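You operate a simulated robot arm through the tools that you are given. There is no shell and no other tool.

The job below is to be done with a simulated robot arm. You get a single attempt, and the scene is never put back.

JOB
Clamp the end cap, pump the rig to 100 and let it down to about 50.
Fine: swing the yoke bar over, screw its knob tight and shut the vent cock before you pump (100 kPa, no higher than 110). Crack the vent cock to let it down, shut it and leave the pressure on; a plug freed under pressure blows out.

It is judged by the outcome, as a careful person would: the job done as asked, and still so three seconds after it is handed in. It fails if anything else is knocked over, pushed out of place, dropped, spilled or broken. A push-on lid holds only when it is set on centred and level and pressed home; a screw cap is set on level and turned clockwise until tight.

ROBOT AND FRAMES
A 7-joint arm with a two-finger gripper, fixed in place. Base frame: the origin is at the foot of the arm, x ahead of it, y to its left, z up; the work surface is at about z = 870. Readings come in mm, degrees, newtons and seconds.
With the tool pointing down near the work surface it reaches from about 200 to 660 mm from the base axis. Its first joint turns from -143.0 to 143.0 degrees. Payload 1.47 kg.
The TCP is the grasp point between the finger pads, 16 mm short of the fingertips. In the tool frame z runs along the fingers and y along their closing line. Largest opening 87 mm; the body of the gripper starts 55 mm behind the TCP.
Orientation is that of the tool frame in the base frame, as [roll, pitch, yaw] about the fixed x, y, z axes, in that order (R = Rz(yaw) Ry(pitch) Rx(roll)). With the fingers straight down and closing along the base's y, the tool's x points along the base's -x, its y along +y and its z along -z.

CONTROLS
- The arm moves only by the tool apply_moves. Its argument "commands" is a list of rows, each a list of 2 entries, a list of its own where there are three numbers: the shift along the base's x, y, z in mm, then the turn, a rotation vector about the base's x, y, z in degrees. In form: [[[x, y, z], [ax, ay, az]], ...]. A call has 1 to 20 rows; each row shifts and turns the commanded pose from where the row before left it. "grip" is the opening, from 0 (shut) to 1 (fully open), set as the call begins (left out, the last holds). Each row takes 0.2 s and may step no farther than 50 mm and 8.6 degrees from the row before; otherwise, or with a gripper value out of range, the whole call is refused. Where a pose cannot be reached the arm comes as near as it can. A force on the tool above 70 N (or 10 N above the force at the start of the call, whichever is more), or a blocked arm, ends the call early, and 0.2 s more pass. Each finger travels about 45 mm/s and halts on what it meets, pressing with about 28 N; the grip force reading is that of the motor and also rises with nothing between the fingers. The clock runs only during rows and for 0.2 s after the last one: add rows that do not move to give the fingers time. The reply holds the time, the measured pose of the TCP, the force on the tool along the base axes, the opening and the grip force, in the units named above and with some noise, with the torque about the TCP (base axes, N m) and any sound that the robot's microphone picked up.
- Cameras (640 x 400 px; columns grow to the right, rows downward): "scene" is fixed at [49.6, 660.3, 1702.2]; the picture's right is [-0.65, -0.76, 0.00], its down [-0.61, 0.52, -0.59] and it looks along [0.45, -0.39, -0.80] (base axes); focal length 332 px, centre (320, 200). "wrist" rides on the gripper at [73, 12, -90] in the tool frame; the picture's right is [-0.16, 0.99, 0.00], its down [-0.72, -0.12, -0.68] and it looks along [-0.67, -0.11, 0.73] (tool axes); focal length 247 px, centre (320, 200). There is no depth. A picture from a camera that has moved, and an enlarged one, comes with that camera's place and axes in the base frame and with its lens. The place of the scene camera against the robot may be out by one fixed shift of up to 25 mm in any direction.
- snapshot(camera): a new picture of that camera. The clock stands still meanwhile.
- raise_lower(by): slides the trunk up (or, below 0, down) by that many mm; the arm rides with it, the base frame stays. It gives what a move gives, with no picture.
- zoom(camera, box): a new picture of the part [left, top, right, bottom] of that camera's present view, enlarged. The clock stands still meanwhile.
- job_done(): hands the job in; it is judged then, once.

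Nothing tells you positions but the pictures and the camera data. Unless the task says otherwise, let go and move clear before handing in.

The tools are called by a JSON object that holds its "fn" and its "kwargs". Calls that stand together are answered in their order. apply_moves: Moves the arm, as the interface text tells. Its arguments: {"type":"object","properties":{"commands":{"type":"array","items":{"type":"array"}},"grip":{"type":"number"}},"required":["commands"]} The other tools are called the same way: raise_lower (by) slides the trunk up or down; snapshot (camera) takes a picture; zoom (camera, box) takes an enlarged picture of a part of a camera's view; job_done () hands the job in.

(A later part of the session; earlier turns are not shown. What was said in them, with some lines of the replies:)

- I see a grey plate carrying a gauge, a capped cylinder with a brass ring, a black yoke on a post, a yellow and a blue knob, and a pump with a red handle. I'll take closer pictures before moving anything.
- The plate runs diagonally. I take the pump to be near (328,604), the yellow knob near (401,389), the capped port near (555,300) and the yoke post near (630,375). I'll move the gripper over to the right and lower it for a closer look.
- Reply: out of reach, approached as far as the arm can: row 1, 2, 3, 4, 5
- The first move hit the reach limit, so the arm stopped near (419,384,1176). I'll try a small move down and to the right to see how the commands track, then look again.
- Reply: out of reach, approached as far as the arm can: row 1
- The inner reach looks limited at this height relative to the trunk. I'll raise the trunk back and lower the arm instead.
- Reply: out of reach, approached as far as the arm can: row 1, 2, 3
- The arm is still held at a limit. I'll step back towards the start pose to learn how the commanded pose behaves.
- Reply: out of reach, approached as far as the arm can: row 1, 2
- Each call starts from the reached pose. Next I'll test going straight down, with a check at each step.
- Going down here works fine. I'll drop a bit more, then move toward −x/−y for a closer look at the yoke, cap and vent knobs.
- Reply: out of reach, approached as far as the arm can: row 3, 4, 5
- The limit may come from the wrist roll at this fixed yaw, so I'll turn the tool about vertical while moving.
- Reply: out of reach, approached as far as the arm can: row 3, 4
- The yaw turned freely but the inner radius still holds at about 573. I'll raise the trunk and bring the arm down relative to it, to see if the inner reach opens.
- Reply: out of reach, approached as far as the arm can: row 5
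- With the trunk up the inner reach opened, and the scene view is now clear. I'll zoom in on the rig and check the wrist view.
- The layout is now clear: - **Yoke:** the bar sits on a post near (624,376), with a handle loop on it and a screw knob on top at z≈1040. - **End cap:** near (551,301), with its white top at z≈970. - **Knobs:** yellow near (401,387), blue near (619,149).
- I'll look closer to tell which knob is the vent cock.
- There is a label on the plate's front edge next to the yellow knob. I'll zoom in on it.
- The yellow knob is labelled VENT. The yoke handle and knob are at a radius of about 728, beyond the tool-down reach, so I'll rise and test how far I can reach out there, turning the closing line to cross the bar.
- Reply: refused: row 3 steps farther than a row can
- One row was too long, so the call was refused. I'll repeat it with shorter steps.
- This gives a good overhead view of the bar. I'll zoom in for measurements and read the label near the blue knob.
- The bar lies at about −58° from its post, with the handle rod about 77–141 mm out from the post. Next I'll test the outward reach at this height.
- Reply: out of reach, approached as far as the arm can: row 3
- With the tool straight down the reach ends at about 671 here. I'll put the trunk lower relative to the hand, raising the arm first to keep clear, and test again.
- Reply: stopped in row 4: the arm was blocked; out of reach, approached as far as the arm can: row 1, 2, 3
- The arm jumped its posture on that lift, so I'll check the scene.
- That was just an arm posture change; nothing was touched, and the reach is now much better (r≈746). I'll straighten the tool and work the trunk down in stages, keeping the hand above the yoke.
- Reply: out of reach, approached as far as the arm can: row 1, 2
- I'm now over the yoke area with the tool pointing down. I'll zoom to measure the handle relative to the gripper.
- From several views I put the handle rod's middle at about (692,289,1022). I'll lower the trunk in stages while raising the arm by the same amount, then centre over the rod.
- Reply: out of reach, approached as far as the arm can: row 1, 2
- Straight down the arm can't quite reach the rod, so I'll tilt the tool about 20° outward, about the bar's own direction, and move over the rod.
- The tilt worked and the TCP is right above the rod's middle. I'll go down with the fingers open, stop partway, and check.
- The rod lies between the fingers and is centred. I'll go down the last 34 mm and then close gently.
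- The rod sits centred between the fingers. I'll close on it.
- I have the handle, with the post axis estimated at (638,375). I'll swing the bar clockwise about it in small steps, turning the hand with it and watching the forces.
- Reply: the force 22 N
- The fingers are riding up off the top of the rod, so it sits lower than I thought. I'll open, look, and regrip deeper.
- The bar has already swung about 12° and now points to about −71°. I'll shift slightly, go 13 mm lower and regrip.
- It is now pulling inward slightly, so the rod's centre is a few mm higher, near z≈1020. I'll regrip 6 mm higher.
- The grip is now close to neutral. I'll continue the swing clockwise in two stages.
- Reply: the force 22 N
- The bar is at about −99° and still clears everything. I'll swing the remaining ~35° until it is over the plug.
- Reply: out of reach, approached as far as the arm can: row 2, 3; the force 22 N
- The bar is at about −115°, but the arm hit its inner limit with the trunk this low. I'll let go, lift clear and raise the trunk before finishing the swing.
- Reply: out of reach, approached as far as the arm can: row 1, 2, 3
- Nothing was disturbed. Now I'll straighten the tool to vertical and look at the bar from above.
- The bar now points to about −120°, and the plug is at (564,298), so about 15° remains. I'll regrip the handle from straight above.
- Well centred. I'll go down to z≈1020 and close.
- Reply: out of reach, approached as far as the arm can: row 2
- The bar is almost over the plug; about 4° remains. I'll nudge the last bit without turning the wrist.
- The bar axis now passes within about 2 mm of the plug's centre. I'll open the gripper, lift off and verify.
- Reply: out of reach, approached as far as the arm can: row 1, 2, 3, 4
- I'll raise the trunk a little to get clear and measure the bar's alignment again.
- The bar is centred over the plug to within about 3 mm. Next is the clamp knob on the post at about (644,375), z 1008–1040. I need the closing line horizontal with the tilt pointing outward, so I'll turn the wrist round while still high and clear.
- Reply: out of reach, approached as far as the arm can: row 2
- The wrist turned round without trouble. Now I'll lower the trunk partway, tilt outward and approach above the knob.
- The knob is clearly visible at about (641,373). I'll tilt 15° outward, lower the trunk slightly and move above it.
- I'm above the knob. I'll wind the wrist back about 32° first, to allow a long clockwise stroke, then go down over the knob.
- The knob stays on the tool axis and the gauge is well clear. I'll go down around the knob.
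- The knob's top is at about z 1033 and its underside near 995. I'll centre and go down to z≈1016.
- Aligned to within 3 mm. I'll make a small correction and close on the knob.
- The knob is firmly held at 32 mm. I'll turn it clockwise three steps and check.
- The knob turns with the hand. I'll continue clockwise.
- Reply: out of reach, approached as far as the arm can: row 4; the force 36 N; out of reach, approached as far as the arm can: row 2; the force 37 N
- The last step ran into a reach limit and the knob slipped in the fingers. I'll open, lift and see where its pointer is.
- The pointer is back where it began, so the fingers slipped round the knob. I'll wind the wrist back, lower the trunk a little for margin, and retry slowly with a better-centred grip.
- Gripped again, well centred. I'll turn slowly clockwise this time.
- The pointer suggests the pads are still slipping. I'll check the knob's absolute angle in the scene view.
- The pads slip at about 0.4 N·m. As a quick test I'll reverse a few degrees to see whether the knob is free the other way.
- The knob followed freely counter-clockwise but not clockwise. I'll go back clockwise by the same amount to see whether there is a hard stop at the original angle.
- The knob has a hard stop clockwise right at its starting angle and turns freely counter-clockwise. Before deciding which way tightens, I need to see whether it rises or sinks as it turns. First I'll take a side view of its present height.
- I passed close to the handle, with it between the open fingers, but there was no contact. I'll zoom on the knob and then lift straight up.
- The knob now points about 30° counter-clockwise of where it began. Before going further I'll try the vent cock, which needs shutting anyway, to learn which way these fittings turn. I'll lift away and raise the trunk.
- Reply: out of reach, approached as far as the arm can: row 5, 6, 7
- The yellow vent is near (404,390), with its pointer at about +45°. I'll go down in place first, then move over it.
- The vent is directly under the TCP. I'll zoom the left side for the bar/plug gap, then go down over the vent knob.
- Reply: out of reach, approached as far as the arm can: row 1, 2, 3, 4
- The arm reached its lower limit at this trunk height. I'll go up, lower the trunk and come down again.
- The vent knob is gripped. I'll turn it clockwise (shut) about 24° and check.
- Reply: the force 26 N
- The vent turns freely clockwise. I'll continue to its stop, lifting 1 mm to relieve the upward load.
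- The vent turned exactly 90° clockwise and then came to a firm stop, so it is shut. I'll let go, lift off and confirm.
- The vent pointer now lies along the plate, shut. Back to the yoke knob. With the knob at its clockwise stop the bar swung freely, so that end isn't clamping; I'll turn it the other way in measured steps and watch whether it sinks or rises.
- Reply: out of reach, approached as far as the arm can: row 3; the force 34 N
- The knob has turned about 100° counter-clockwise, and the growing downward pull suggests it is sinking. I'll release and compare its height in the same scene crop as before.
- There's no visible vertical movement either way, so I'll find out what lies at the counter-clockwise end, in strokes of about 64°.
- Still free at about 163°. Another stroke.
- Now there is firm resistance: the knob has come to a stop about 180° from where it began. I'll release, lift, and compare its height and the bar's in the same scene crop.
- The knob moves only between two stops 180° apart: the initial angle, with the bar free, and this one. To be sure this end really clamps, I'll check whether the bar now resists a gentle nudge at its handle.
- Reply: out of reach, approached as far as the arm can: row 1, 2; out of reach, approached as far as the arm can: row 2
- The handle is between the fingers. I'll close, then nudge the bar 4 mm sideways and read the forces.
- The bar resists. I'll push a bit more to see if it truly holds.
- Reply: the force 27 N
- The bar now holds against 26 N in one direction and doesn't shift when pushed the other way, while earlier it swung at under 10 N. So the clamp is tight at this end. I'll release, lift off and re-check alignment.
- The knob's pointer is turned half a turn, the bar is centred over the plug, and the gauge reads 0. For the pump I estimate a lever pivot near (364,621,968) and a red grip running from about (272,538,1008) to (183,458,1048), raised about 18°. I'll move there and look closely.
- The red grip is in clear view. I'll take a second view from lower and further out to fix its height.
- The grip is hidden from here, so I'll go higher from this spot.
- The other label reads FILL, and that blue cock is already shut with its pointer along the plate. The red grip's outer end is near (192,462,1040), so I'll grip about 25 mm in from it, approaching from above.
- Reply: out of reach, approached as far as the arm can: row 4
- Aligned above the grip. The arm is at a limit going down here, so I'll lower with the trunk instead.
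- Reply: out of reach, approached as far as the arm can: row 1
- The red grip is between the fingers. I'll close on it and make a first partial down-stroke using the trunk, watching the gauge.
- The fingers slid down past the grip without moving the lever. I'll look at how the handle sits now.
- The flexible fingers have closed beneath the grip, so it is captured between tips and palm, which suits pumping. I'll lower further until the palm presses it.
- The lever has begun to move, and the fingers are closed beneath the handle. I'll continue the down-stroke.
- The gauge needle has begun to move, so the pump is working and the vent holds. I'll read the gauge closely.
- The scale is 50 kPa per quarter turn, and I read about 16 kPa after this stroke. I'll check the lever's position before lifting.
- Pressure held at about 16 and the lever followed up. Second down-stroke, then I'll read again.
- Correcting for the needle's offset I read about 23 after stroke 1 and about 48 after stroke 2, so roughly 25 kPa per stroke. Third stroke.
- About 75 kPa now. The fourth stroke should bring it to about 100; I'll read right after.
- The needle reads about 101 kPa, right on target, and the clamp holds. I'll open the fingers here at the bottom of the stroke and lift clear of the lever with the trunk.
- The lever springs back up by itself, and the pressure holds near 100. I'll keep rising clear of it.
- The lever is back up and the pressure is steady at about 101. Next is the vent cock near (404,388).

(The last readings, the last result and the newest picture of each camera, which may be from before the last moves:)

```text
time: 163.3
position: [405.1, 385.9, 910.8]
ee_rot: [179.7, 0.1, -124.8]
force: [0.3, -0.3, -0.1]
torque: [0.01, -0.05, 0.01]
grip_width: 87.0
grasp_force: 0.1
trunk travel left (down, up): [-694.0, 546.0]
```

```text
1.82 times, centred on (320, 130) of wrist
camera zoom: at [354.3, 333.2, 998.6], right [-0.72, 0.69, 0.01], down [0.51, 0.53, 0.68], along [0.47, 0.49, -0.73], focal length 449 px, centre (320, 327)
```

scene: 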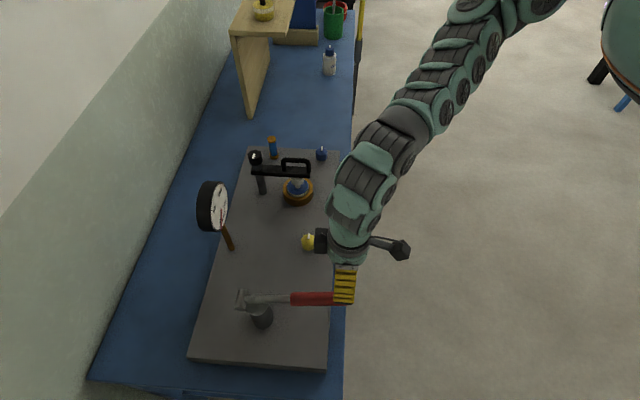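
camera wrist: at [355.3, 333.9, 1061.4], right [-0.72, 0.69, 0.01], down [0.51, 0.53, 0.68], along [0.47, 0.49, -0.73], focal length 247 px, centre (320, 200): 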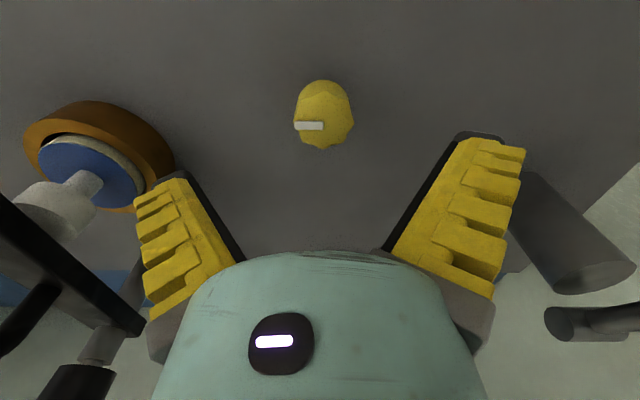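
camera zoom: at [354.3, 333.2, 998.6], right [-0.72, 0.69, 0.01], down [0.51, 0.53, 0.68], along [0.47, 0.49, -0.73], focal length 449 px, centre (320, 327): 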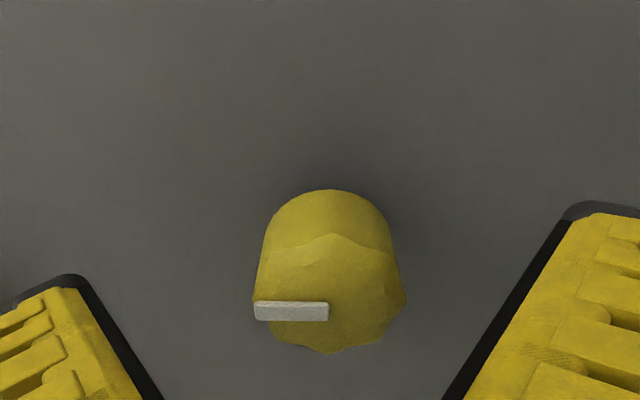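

Well placed. I'll close on the vent and check that the gauge is unaffected.

{"fn": "apply_moves", "kwargs": {"commands": [[[-1, 1.5, -2], [0, 0, 0]], [[0, 0, 0], [0, 0, 0]], [[0, 0, 0], [0, 0, 0]], [[0, 0, 0], [0, 0, 0]], [[0, 0, 0], [0, 0, 0]]], "grip": 0.0}}

{"fn": "zoom", "kwargs": {"camera": "scene", "box": [190, 175, 240, 240]}}

{"fn": "zoom", "kwargs": {"camera": "wrist", "box": [240, 120, 400, 240]}}

```text
time: 164.5
position: [403.1, 389.8, 908.1]
ee_rot: [179.7, 0.1, -124.7]
force: [-3.4, -2.5, 7.1]
torque: [-0.24, 0.2, -0.04]
grip_width: 33.5
grasp_force: 30.2
trunk travel left (down, up): [-694.0, 546.0]
```

```text
6.15 times, centred on (215, 208) of scene
camera zoom: at [49.6, 660.3, 1702.2], right [-0.65, -0.76, 0.0], down [-0.61, 0.52, -0.59], along [0.45, -0.39, -0.8], focal length 2041 px, centre (966, 154)
```

zoom: 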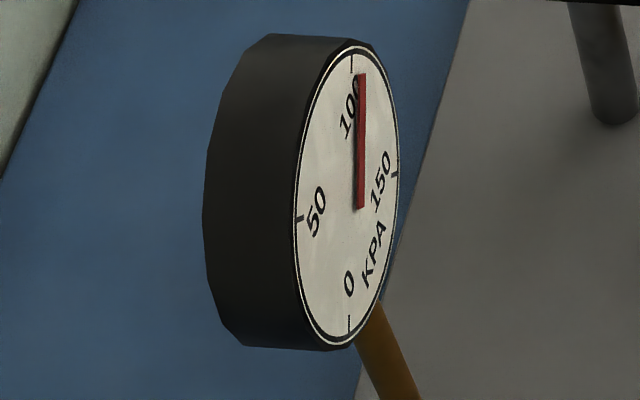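

```text
3.33 times, centred on (320, 180) of wrist
camera zoom: at [352.8, 335.3, 996.5], right [-0.72, 0.69, 0.01], down [0.51, 0.53, 0.68], along [0.47, 0.49, -0.73], focal length 823 px, centre (320, 267)
```

zoom: 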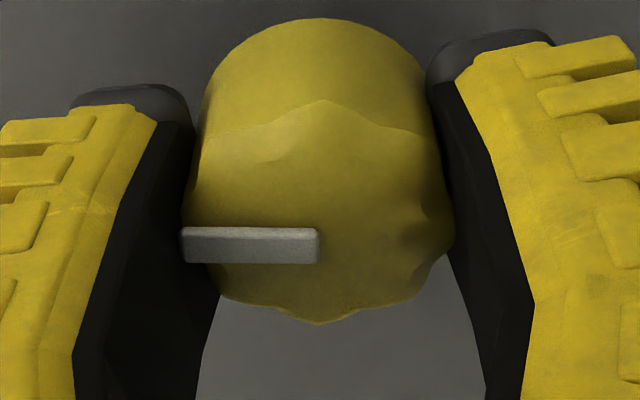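

Firm grip and the gauge is unchanged. I'll crack the vent a few degrees counter-clockwise and read.

{"fn": "apply_moves", "kwargs": {"commands": [[[0, 0, 0], [0, 0, 5]]]}}

{"fn": "zoom", "kwargs": {"camera": "scene", "box": [190, 175, 240, 240]}}

```text
time: 164.9
position: [402.7, 389.3, 908.8]
ee_rot: [179.7, 0.2, -119.6]
force: [-2.4, -1.4, 3.4]
torque: [-0.22, 0.12, 0.04]
grip_width: 33.0
grasp_force: 29.8
trunk travel left (down, up): [-694.0, 546.0]
```

```text
6.15 times, centred on (215, 208) of scene
camera zoom: at [49.6, 660.3, 1702.2], right [-0.65, -0.76, 0.0], down [-0.61, 0.52, -0.59], along [0.45, -0.39, -0.8], focal length 2041 px, centre (966, 154)
```

zoom: 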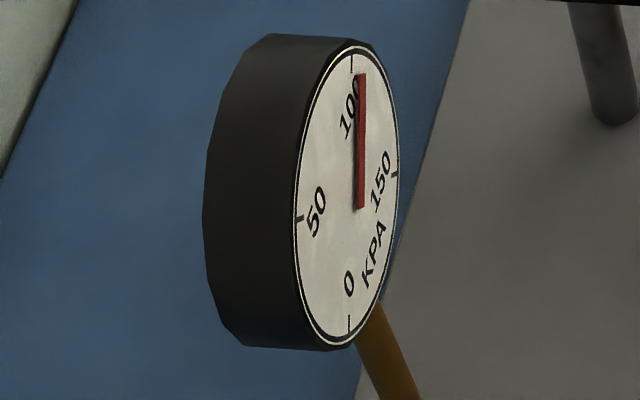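

{"fn": "apply_moves", "kwargs": {"commands": [[[0, 0, 0], [0, 0, 5]]]}}

{"fn": "zoom", "kwargs": {"camera": "scene", "box": [190, 175, 240, 240]}}

```text
time: 165.3
position: [403.7, 388.9, 907.1]
ee_rot: [179.6, 0.0, -114.8]
force: [-5.6, -4.6, 13.6]
torque: [-0.05, -0.01, 0.0]
grip_width: 32.4
grasp_force: 29.8
trunk travel left (down, up): [-694.0, 546.0]
```

```text
6.15 times, centred on (215, 208) of scene
camera zoom: at [49.6, 660.3, 1702.2], right [-0.65, -0.76, 0.0], down [-0.61, 0.52, -0.59], along [0.45, -0.39, -0.8], focal length 2041 px, centre (966, 154)
```

zoom: 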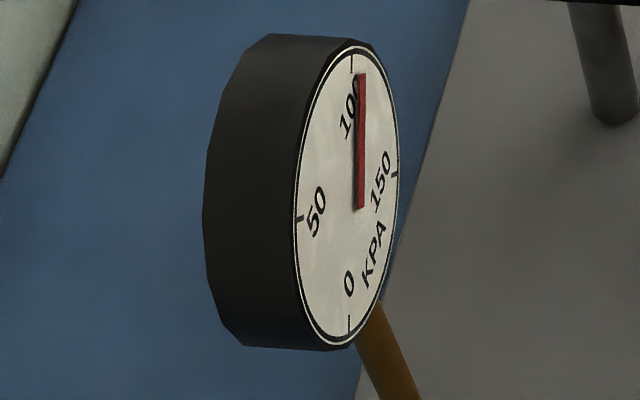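

No drop yet at 10°. I'll continue in small steps.

{"fn": "apply_moves", "kwargs": {"commands": [[[0, 0, 0], [0, 0, 4]]]}}

{"fn": "zoom", "kwargs": {"camera": "scene", "box": [190, 175, 240, 240]}}

{"fn": "zoom", "kwargs": {"camera": "wrist", "box": [240, 120, 400, 240]}}

```text
time: 165.7
position: [403.3, 389.3, 907.6]
ee_rot: [179.7, 0.1, -110.7]
force: [-6.3, -0.4, 9.8]
torque: [-0.3, 0.11, 0.02]
grip_width: 32.2
grasp_force: 30.1
trunk travel left (down, up): [-694.0, 546.0]
```

```text
6.15 times, centred on (215, 208) of scene
camera zoom: at [49.6, 660.3, 1702.2], right [-0.65, -0.76, 0.0], down [-0.61, 0.52, -0.59], along [0.45, -0.39, -0.8], focal length 2041 px, centre (966, 154)
```

zoom: 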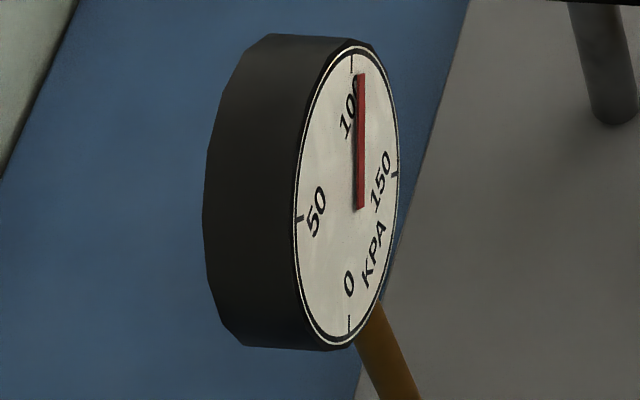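

```text
3.33 times, centred on (320, 180) of wrist
camera zoom: at [367.3, 324.5, 996.6], right [-0.87, 0.5, 0.01], down [0.37, 0.63, 0.68], along [0.33, 0.59, -0.73], focal length 823 px, centre (320, 267)
```

zoom: 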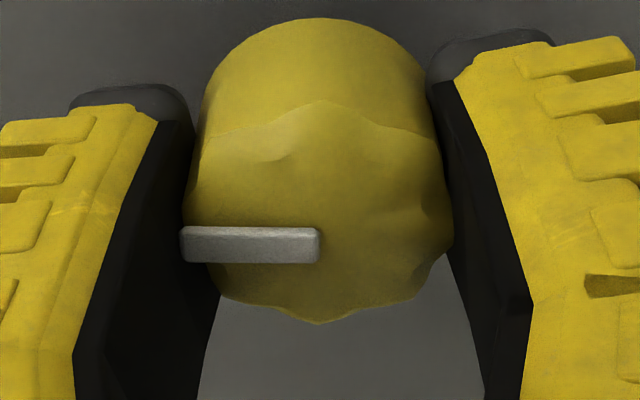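

The knob follows the fingers and is open 14° now, but the cock has a dead band. I'll keep stepping.

{"fn": "apply_moves", "kwargs": {"commands": [[[0, 0, 0], [0, 0, 4]]]}}

{"fn": "zoom", "kwargs": {"camera": "scene", "box": [190, 175, 240, 240]}}

```text
time: 166.1
position: [403.3, 388.8, 907.8]
ee_rot: [179.6, 0.1, -106.6]
force: [-5.2, -0.6, 8.2]
torque: [-0.24, 0.09, -0.01]
grip_width: 32.0
grasp_force: 30.0
trunk travel left (down, up): [-694.0, 546.0]
```

```text
6.15 times, centred on (215, 208) of scene
camera zoom: at [49.6, 660.3, 1702.2], right [-0.65, -0.76, 0.0], down [-0.61, 0.52, -0.59], along [0.45, -0.39, -0.8], focal length 2041 px, centre (966, 154)
```

zoom: 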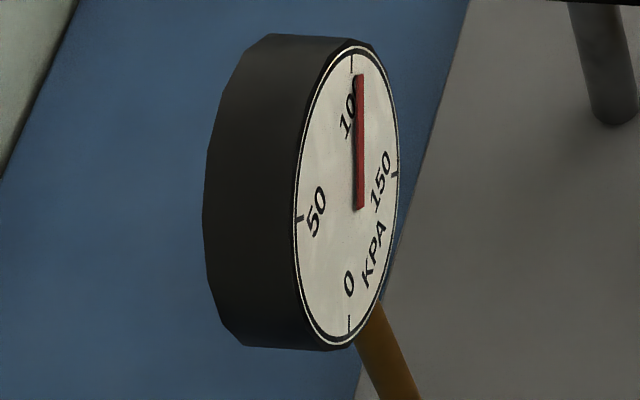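

The needle has just started to fall. I'll hold this opening and watch the rate.

{"fn": "apply_moves", "kwargs": {"commands": [[[0, 0, 0], [0, 0, 0]], [[0, 0, 0], [0, 0, 0]], [[0, 0, 0], [0, 0, 0]]]}}

{"fn": "zoom", "kwargs": {"camera": "scene", "box": [190, 175, 240, 240]}}

```text
time: 166.9
position: [402.8, 388.1, 907.8]
ee_rot: [179.6, 0.2, -106.7]
force: [-7.7, -2.5, 11.9]
torque: [-0.02, 0.0, 0.0]
grip_width: 32.0
grasp_force: 29.7
trunk travel left (down, up): [-694.0, 546.0]
```

```text
6.15 times, centred on (215, 208) of scene
camera zoom: at [49.6, 660.3, 1702.2], right [-0.65, -0.76, 0.0], down [-0.61, 0.52, -0.59], along [0.45, -0.39, -0.8], focal length 2041 px, centre (966, 154)
```

zoom: 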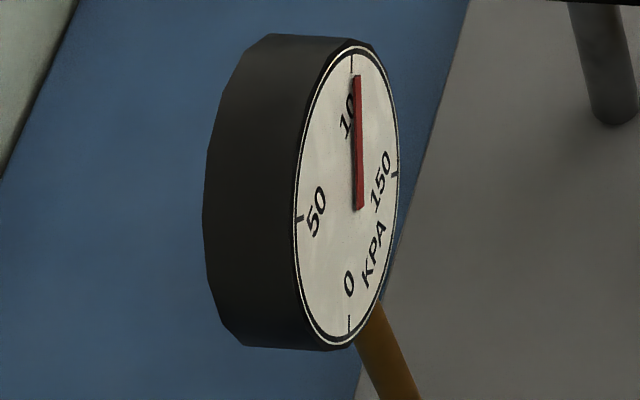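

It is falling slowly, at about 2–3 kPa/s. I'll open a touch more and watch.

{"fn": "apply_moves", "kwargs": {"commands": [[[0, 0, 0], [0, 0, 3]], [[0, 0, 0], [0, 0, 0]], [[0, 0, 0], [0, 0, 0]], [[0, 0, 0], [0, 0, 0]]]}}

{"fn": "zoom", "kwargs": {"camera": "scene", "box": [190, 175, 240, 240]}}

```text
time: 167.9
position: [403.3, 388.3, 907.9]
ee_rot: [179.7, 0.1, -103.7]
force: [-6.5, -2.1, 12.3]
torque: [0.02, 0.03, 0.0]
grip_width: 31.9
grasp_force: 29.9
trunk travel left (down, up): [-694.0, 546.0]
```

```text
6.15 times, centred on (215, 208) of scene
camera zoom: at [49.6, 660.3, 1702.2], right [-0.65, -0.76, 0.0], down [-0.61, 0.52, -0.59], along [0.45, -0.39, -0.8], focal length 2041 px, centre (966, 154)
```

zoom: 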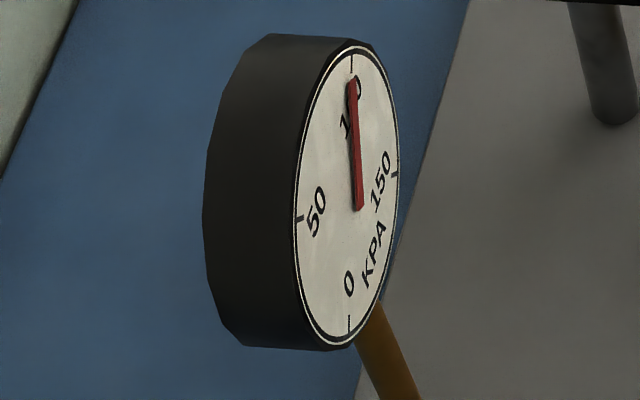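

About 95 kPa and falling at about 4 kPa/s, which is controllable. I'll hold for a few seconds.

{"fn": "apply_moves", "kwargs": {"commands": [[[0, 0, 0], [0, 0, 0]], [[0, 0, 0], [0, 0, 0]], [[0, 0, 0], [0, 0, 0]], [[0, 0, 0], [0, 0, 0]], [[0, 0, 0], [0, 0, 0]], [[0, 0, 0], [0, 0, 0]], [[0, 0, 0], [0, 0, 0]], [[0, 0, 0], [0, 0, 0]], [[0, 0, 0], [0, 0, 0]], [[0, 0, 0], [0, 0, 0]], [[0, 0, 0], [0, 0, 0]], [[0, 0, 0], [0, 0, 0]], [[0, 0, 0], [0, 0, 0]], [[0, 0, 0], [0, 0, 0]], [[0, 0, 0], [0, 0, 0]]]}}

{"fn": "zoom", "kwargs": {"camera": "scene", "box": [190, 175, 240, 240]}}

```text
time: 171.1
position: [403.2, 389.0, 907.3]
ee_rot: [179.6, 0.1, -103.7]
force: [-3.9, -1.2, 10.7]
torque: [0.02, 0.04, 0.0]
grip_width: 31.7
grasp_force: 30.0
trunk travel left (down, up): [-694.0, 546.0]
```

```text
6.15 times, centred on (215, 208) of scene
camera zoom: at [49.6, 660.3, 1702.2], right [-0.65, -0.76, 0.0], down [-0.61, 0.52, -0.59], along [0.45, -0.39, -0.8], focal length 2041 px, centre (966, 154)
```

zoom: 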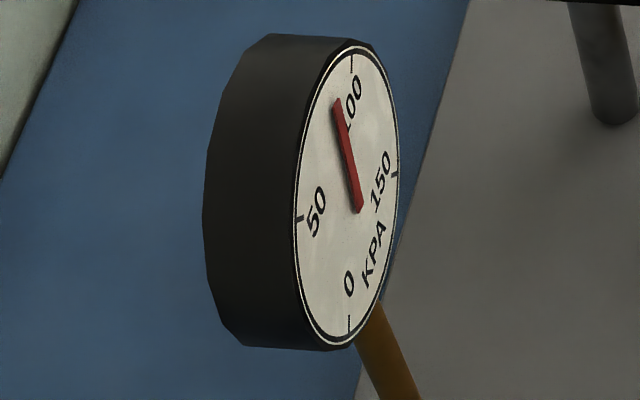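

About 84. Holding for 4 s more.

{"fn": "apply_moves", "kwargs": {"commands": [[[0, 0, 0], [0, 0, 0]], [[0, 0, 0], [0, 0, 0]], [[0, 0, 0], [0, 0, 0]], [[0, 0, 0], [0, 0, 0]], [[0, 0, 0], [0, 0, 0]], [[0, 0, 0], [0, 0, 0]], [[0, 0, 0], [0, 0, 0]], [[0, 0, 0], [0, 0, 0]], [[0, 0, 0], [0, 0, 0]], [[0, 0, 0], [0, 0, 0]], [[0, 0, 0], [0, 0, 0]], [[0, 0, 0], [0, 0, 0]], [[0, 0, 0], [0, 0, 0]], [[0, 0, 0], [0, 0, 0]], [[0, 0, 0], [0, 0, 0]], [[0, 0, 0], [0, 0, 0]], [[0, 0, 0], [0, 0, 0]], [[0, 0, 0], [0, 0, 0]], [[0, 0, 0], [0, 0, 0]], [[0, 0, 0], [0, 0, 0]]]}}

{"fn": "zoom", "kwargs": {"camera": "scene", "box": [190, 175, 240, 240]}}

```text
time: 175.3
position: [402.8, 388.8, 908.1]
ee_rot: [179.6, -0.1, -103.7]
force: [-4.5, -1.2, 10.4]
torque: [-0.06, 0.02, 0.0]
grip_width: 31.0
grasp_force: 30.2
trunk travel left (down, up): [-694.0, 546.0]
```

```text
6.15 times, centred on (215, 208) of scene
camera zoom: at [49.6, 660.3, 1702.2], right [-0.65, -0.76, 0.0], down [-0.61, 0.52, -0.59], along [0.45, -0.39, -0.8], focal length 2041 px, centre (966, 154)
```

zoom: 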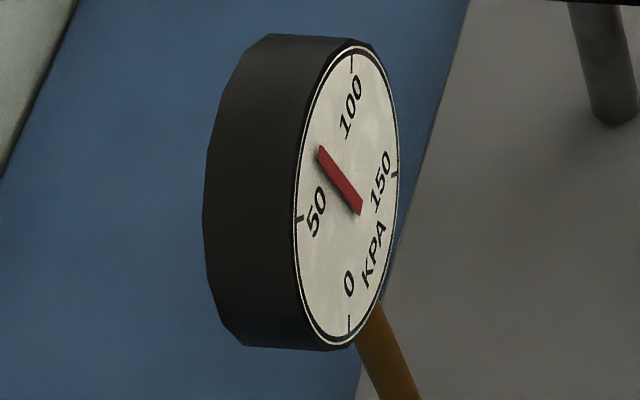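

About 69. Another 3 s.

{"fn": "apply_moves", "kwargs": {"commands": [[[0, 0, 0], [0, 0, 0]], [[0, 0, 0], [0, 0, 0]], [[0, 0, 0], [0, 0, 0]], [[0, 0, 0], [0, 0, 0]], [[0, 0, 0], [0, 0, 0]], [[0, 0, 0], [0, 0, 0]], [[0, 0, 0], [0, 0, 0]], [[0, 0, 0], [0, 0, 0]], [[0, 0, 0], [0, 0, 0]], [[0, 0, 0], [0, 0, 0]], [[0, 0, 0], [0, 0, 0]], [[0, 0, 0], [0, 0, 0]], [[0, 0, 0], [0, 0, 0]], [[0, 0, 0], [0, 0, 0]]]}}

{"fn": "zoom", "kwargs": {"camera": "scene", "box": [190, 175, 240, 240]}}

```text
time: 178.3
position: [403.6, 388.0, 908.9]
ee_rot: [179.6, 0.1, -103.8]
force: [-4.9, -0.5, 10.3]
torque: [0.02, 0.05, 0.0]
grip_width: 30.8
grasp_force: 30.1
trunk travel left (down, up): [-694.0, 546.0]
```

```text
6.15 times, centred on (215, 208) of scene
camera zoom: at [49.6, 660.3, 1702.2], right [-0.65, -0.76, 0.0], down [-0.61, 0.52, -0.59], along [0.45, -0.39, -0.8], focal length 2041 px, centre (966, 154)
```

zoom: 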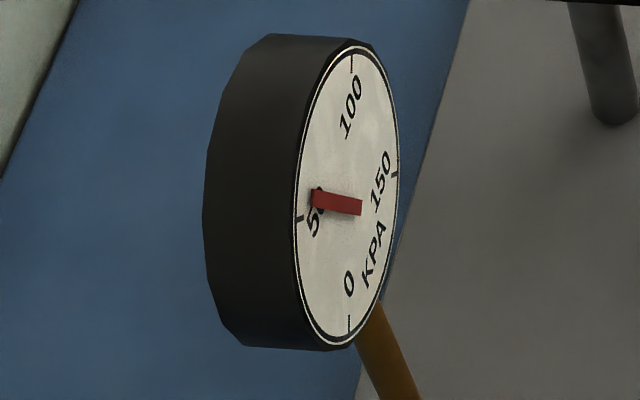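

About 58. I'll hold 1.8 s more and shut the vent clockwise to its stop in the same call.

{"fn": "apply_moves", "kwargs": {"commands": [[[0, 0, 0], [0, 0, 0]], [[0, 0, 0], [0, 0, 0]], [[0, 0, 0], [0, 0, 0]], [[0, 0, 0], [0, 0, 0]], [[0, 0, 0], [0, 0, 0]], [[0, 0, 0], [0, 0, 0]], [[0, 0, 0], [0, 0, 0]], [[0, 0, 0], [0, 0, 0]], [[0, 0, 0], [0, 0, 0]], [[0, 0, 0], [0, 0, -7]], [[0, 0, 0], [0, 0, -7]], [[0, 0, 0], [0, 0, -7]], [[0, 0, 0], [0, 0, -4]], [[0, 0, 0], [0, 0, -3]]]}}

{"fn": "zoom", "kwargs": {"camera": "scene", "box": [190, 175, 240, 240]}}

{"fn": "zoom", "kwargs": {"camera": "wrist", "box": [240, 120, 400, 240]}}

```text
time: 181.3
position: [402.5, 389.9, 908.3]
ee_rot: [179.6, 0.2, -131.8]
force: [-1.4, 1.9, -0.5]
torque: [0.03, 0.02, 0.32]
grip_width: 28.3
grasp_force: 30.2
trunk travel left (down, up): [-694.0, 546.0]
```

```text
6.15 times, centred on (215, 208) of scene
camera zoom: at [49.6, 660.3, 1702.2], right [-0.65, -0.76, 0.0], down [-0.61, 0.52, -0.59], along [0.45, -0.39, -0.8], focal length 2041 px, centre (966, 154)
```

zoom: 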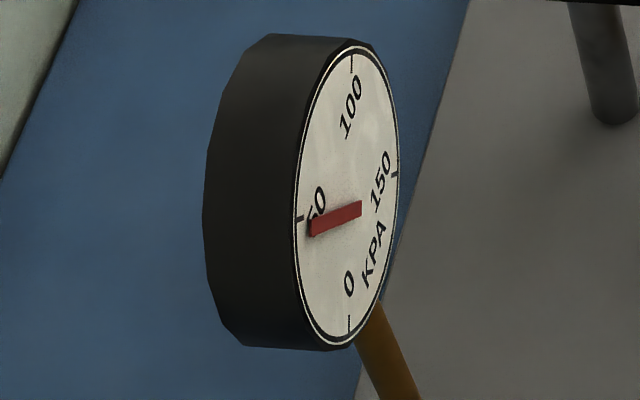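

```text
3.33 times, centred on (320, 180) of wrist
camera zoom: at [346.4, 341.5, 996.3], right [-0.63, 0.78, 0.01], down [0.57, 0.46, 0.68], along [0.53, 0.43, -0.73], focal length 823 px, centre (320, 267)
```

zoom: 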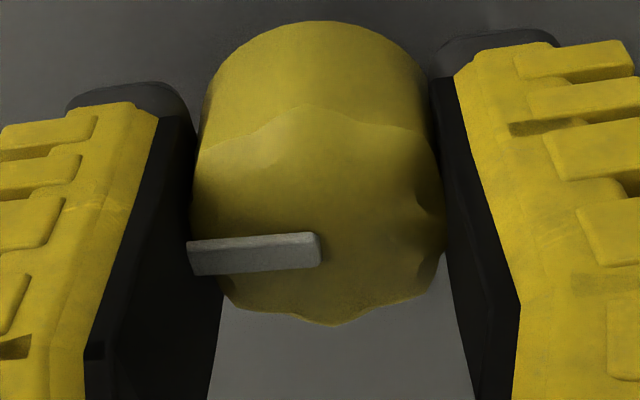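

Vent at its stop, and the needle is right at 50. I'll let go, wait, and verify it stays.

{"fn": "apply_moves", "kwargs": {"commands": [[[0, 0, 0], [0, 0, 0]], [[0, 0, 0], [0, 0, 0]], [[0, 0, 0], [0, 0, 0]], [[0, 0, 0], [0, 0, 0]], [[0, 0, 0], [0, 0, 0]], [[0, 0, 0], [0, 0, 0]]], "grip": 1.0}}

{"fn": "raise_lower", "kwargs": {"by": 120}}

{"fn": "zoom", "kwargs": {"camera": "scene", "box": [190, 175, 240, 240]}}

{"fn": "snapshot", "kwargs": {"camera": "wrist"}}

```text
time: 182.7
position: [404.5, 388.7, 908.5]
ee_rot: [179.7, 0.1, -131.6]
force: [0.0, -0.1, 0.6]
torque: [-0.02, 0.03, 0.01]
grip_width: 87.0
grasp_force: 0.1
trunk travel left (down, up): [-694.0, 546.0]
```

```text
time: 184.2
position: [402.9, 389.0, 1027.5]
ee_rot: [179.7, 0.1, -131.7]
force: [0.2, 0.2, -0.6]
torque: [0.0, -0.02, 0.03]
grip_width: 86.8
grasp_force: 0.1
trunk travel left (down, up): [-814.0, 426.0]
```

```text
6.15 times, centred on (215, 208) of scene
camera zoom: at [49.6, 660.3, 1702.2], right [-0.65, -0.76, 0.0], down [-0.61, 0.52, -0.59], along [0.45, -0.39, -0.8], focal length 2041 px, centre (966, 154)
```

zoom: 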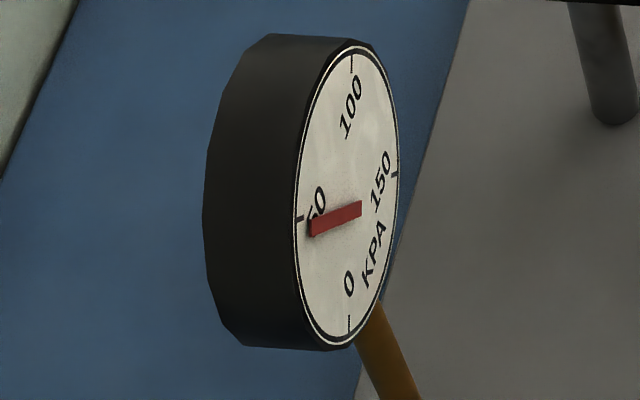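

```text
taken
camera wrist: at [346.8, 341.2, 1116.7], right [-0.63, 0.78, 0.01], down [0.57, 0.46, 0.68], along [0.52, 0.43, -0.73], focal length 247 px, centre (320, 200)
```

wrist: 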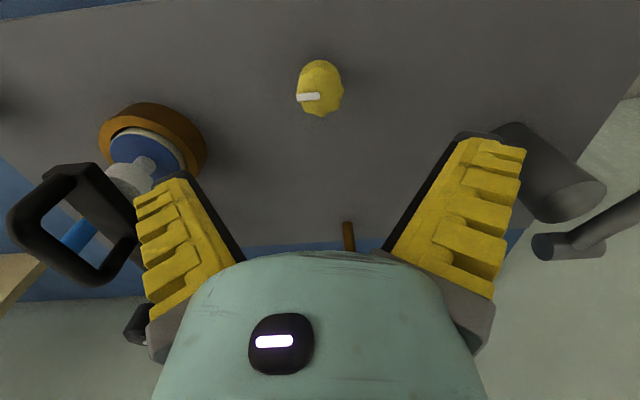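

The pressure is steady at about 50 with the vent shut. I'll rise a little more and give the scene a final check.

{"fn": "raise_lower", "kwargs": {"by": 120}}

{"fn": "apply_moves", "kwargs": {"commands": [[[0, 0, 0], [0, 0, 0]], [[0, 0, 0], [0, 0, 0]], [[0, 0, 0], [0, 0, 0]], [[0, 0, 0], [0, 0, 0]], [[0, 0, 0], [0, 0, 0]]]}}

{"fn": "snapshot", "kwargs": {"camera": "scene"}}

{"fn": "zoom", "kwargs": {"camera": "scene", "box": [190, 175, 240, 240]}}

{"fn": "zoom", "kwargs": {"camera": "scene", "box": [225, 125, 345, 215]}}

```text
time: 185.7
position: [403.7, 388.2, 1147.9]
ee_rot: [179.7, 0.1, -131.7]
force: [-1.3, 0.5, 1.3]
torque: [0.02, -0.01, -0.02]
grip_width: 87.0
grasp_force: 0.1
trunk travel left (down, up): [-934.0, 306.0]
```

```text
time: 186.9
position: [403.7, 388.2, 1147.8]
ee_rot: [179.7, 0.1, -131.7]
force: [1.1, -0.1, -0.8]
torque: [-0.01, -0.03, 0.0]
grip_width: 87.1
grasp_force: 0.0
trunk travel left (down, up): [-934.0, 306.0]
```

```text
taken
```

scene: 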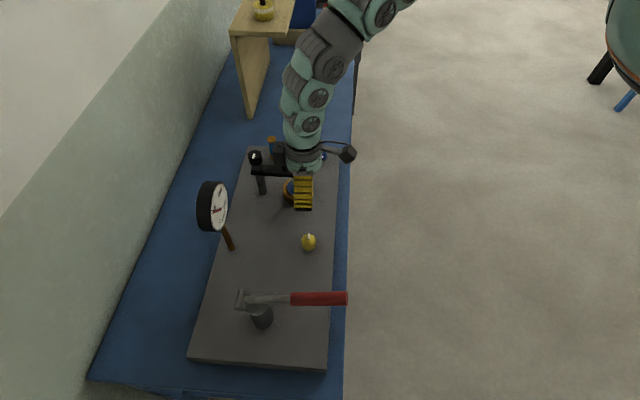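

```text
6.15 times, centred on (215, 208) of scene
camera zoom: at [49.6, 660.3, 1702.2], right [-0.65, -0.76, 0.0], down [-0.61, 0.52, -0.59], along [0.45, -0.39, -0.8], focal length 2041 px, centre (966, 154)
```

zoom: 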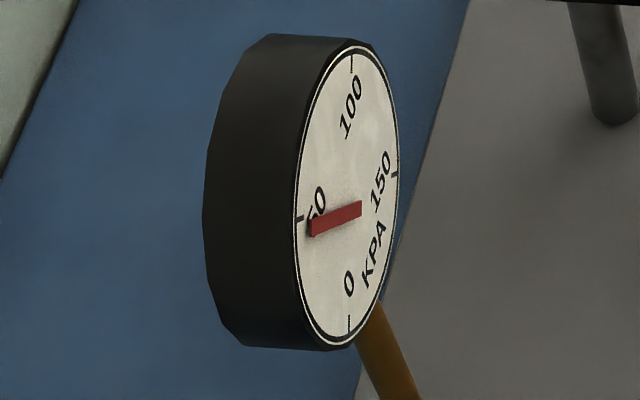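

```text
4.44 times, centred on (285, 170) of scene
camera zoom: at [49.6, 660.3, 1702.2], right [-0.65, -0.76, 0.0], down [-0.61, 0.52, -0.59], along [0.45, -0.39, -0.8], focal length 1474 px, centre (476, 333)
```

zoom: 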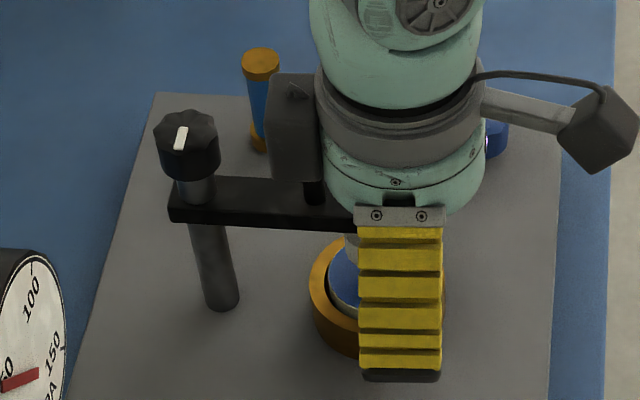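

Everything looks right. I'll do one last leak check over a few seconds before handing in.

{"fn": "apply_moves", "kwargs": {"commands": [[[0, 0, 0], [0, 0, 0]], [[0, 0, 0], [0, 0, 0]], [[0, 0, 0], [0, 0, 0]], [[0, 0, 0], [0, 0, 0]], [[0, 0, 0], [0, 0, 0]], [[0, 0, 0], [0, 0, 0]], [[0, 0, 0], [0, 0, 0]], [[0, 0, 0], [0, 0, 0]], [[0, 0, 0], [0, 0, 0]], [[0, 0, 0], [0, 0, 0]], [[0, 0, 0], [0, 0, 0]], [[0, 0, 0], [0, 0, 0]], [[0, 0, 0], [0, 0, 0]], [[0, 0, 0], [0, 0, 0]], [[0, 0, 0], [0, 0, 0]], [[0, 0, 0], [0, 0, 0]], [[0, 0, 0], [0, 0, 0]], [[0, 0, 0], [0, 0, 0]], [[0, 0, 0], [0, 0, 0]], [[0, 0, 0], [0, 0, 0]]]}}

{"fn": "zoom", "kwargs": {"camera": "scene", "box": [190, 175, 240, 240]}}

```text
time: 191.1
position: [404.0, 389.0, 1148.6]
ee_rot: [179.8, 0.0, -131.7]
force: [0.6, 0.4, -0.1]
torque: [0.03, -0.03, -0.01]
grip_width: 87.0
grasp_force: 0.0
trunk travel left (down, up): [-934.0, 306.0]
```

```text
6.15 times, centred on (215, 208) of scene
camera zoom: at [49.6, 660.3, 1702.2], right [-0.65, -0.76, 0.0], down [-0.61, 0.52, -0.59], along [0.45, -0.39, -0.8], focal length 2041 px, centre (966, 154)
```

zoom: 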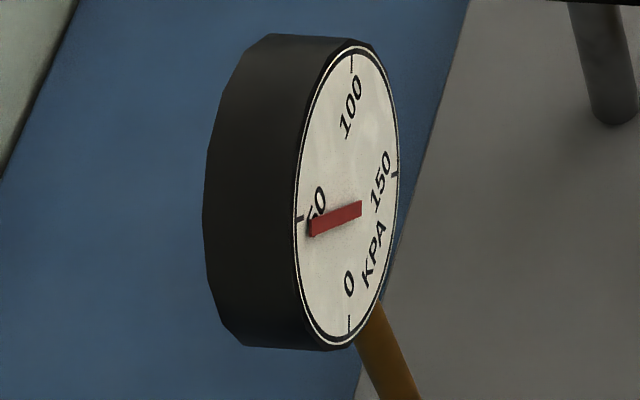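

The pressure is steady at about 50. The yoke is clamped over the cap, the vent is shut and the arm is clear, so I'm handing in.

{"fn": "job_done", "kwargs": {}}

```text
The job is handed in.
```

The rig was pumped to about 101 kPa and let down to about 50. The pressure was still steady at about 50 some 10 seconds after I shut the vent, when I handed the job in. All pressures are read off the gauge in the camera picture, so take them as good to a couple of kPa.

- **Clamp:** The yoke bar is swung over and centred over the plug to within about 3 mm. The knob tightened **counter-clockwise**, not clockwise. It has two stops half a turn apart, and the bar swung freely with the knob at the clockwise one. With the knob at the counter-clockwise stop the bar held against a 26 N sideways push, and the cap held at full pressure.
- **Vent cock (yellow, labelled VENT):** I shut it clockwise to its stop before pumping. To let the pressure down I opened it about 21°, then shut it again to the stop.
- **Pumping:** It took four full strokes, roughly 25 kPa each. The highest reading was about 102, under the 110 limit.

I did not touch the blue cock, labelled FILL. I saw nothing knocked over, pushed out of place, dropped or broken. The gripper is open and the arm is clear of the rig.
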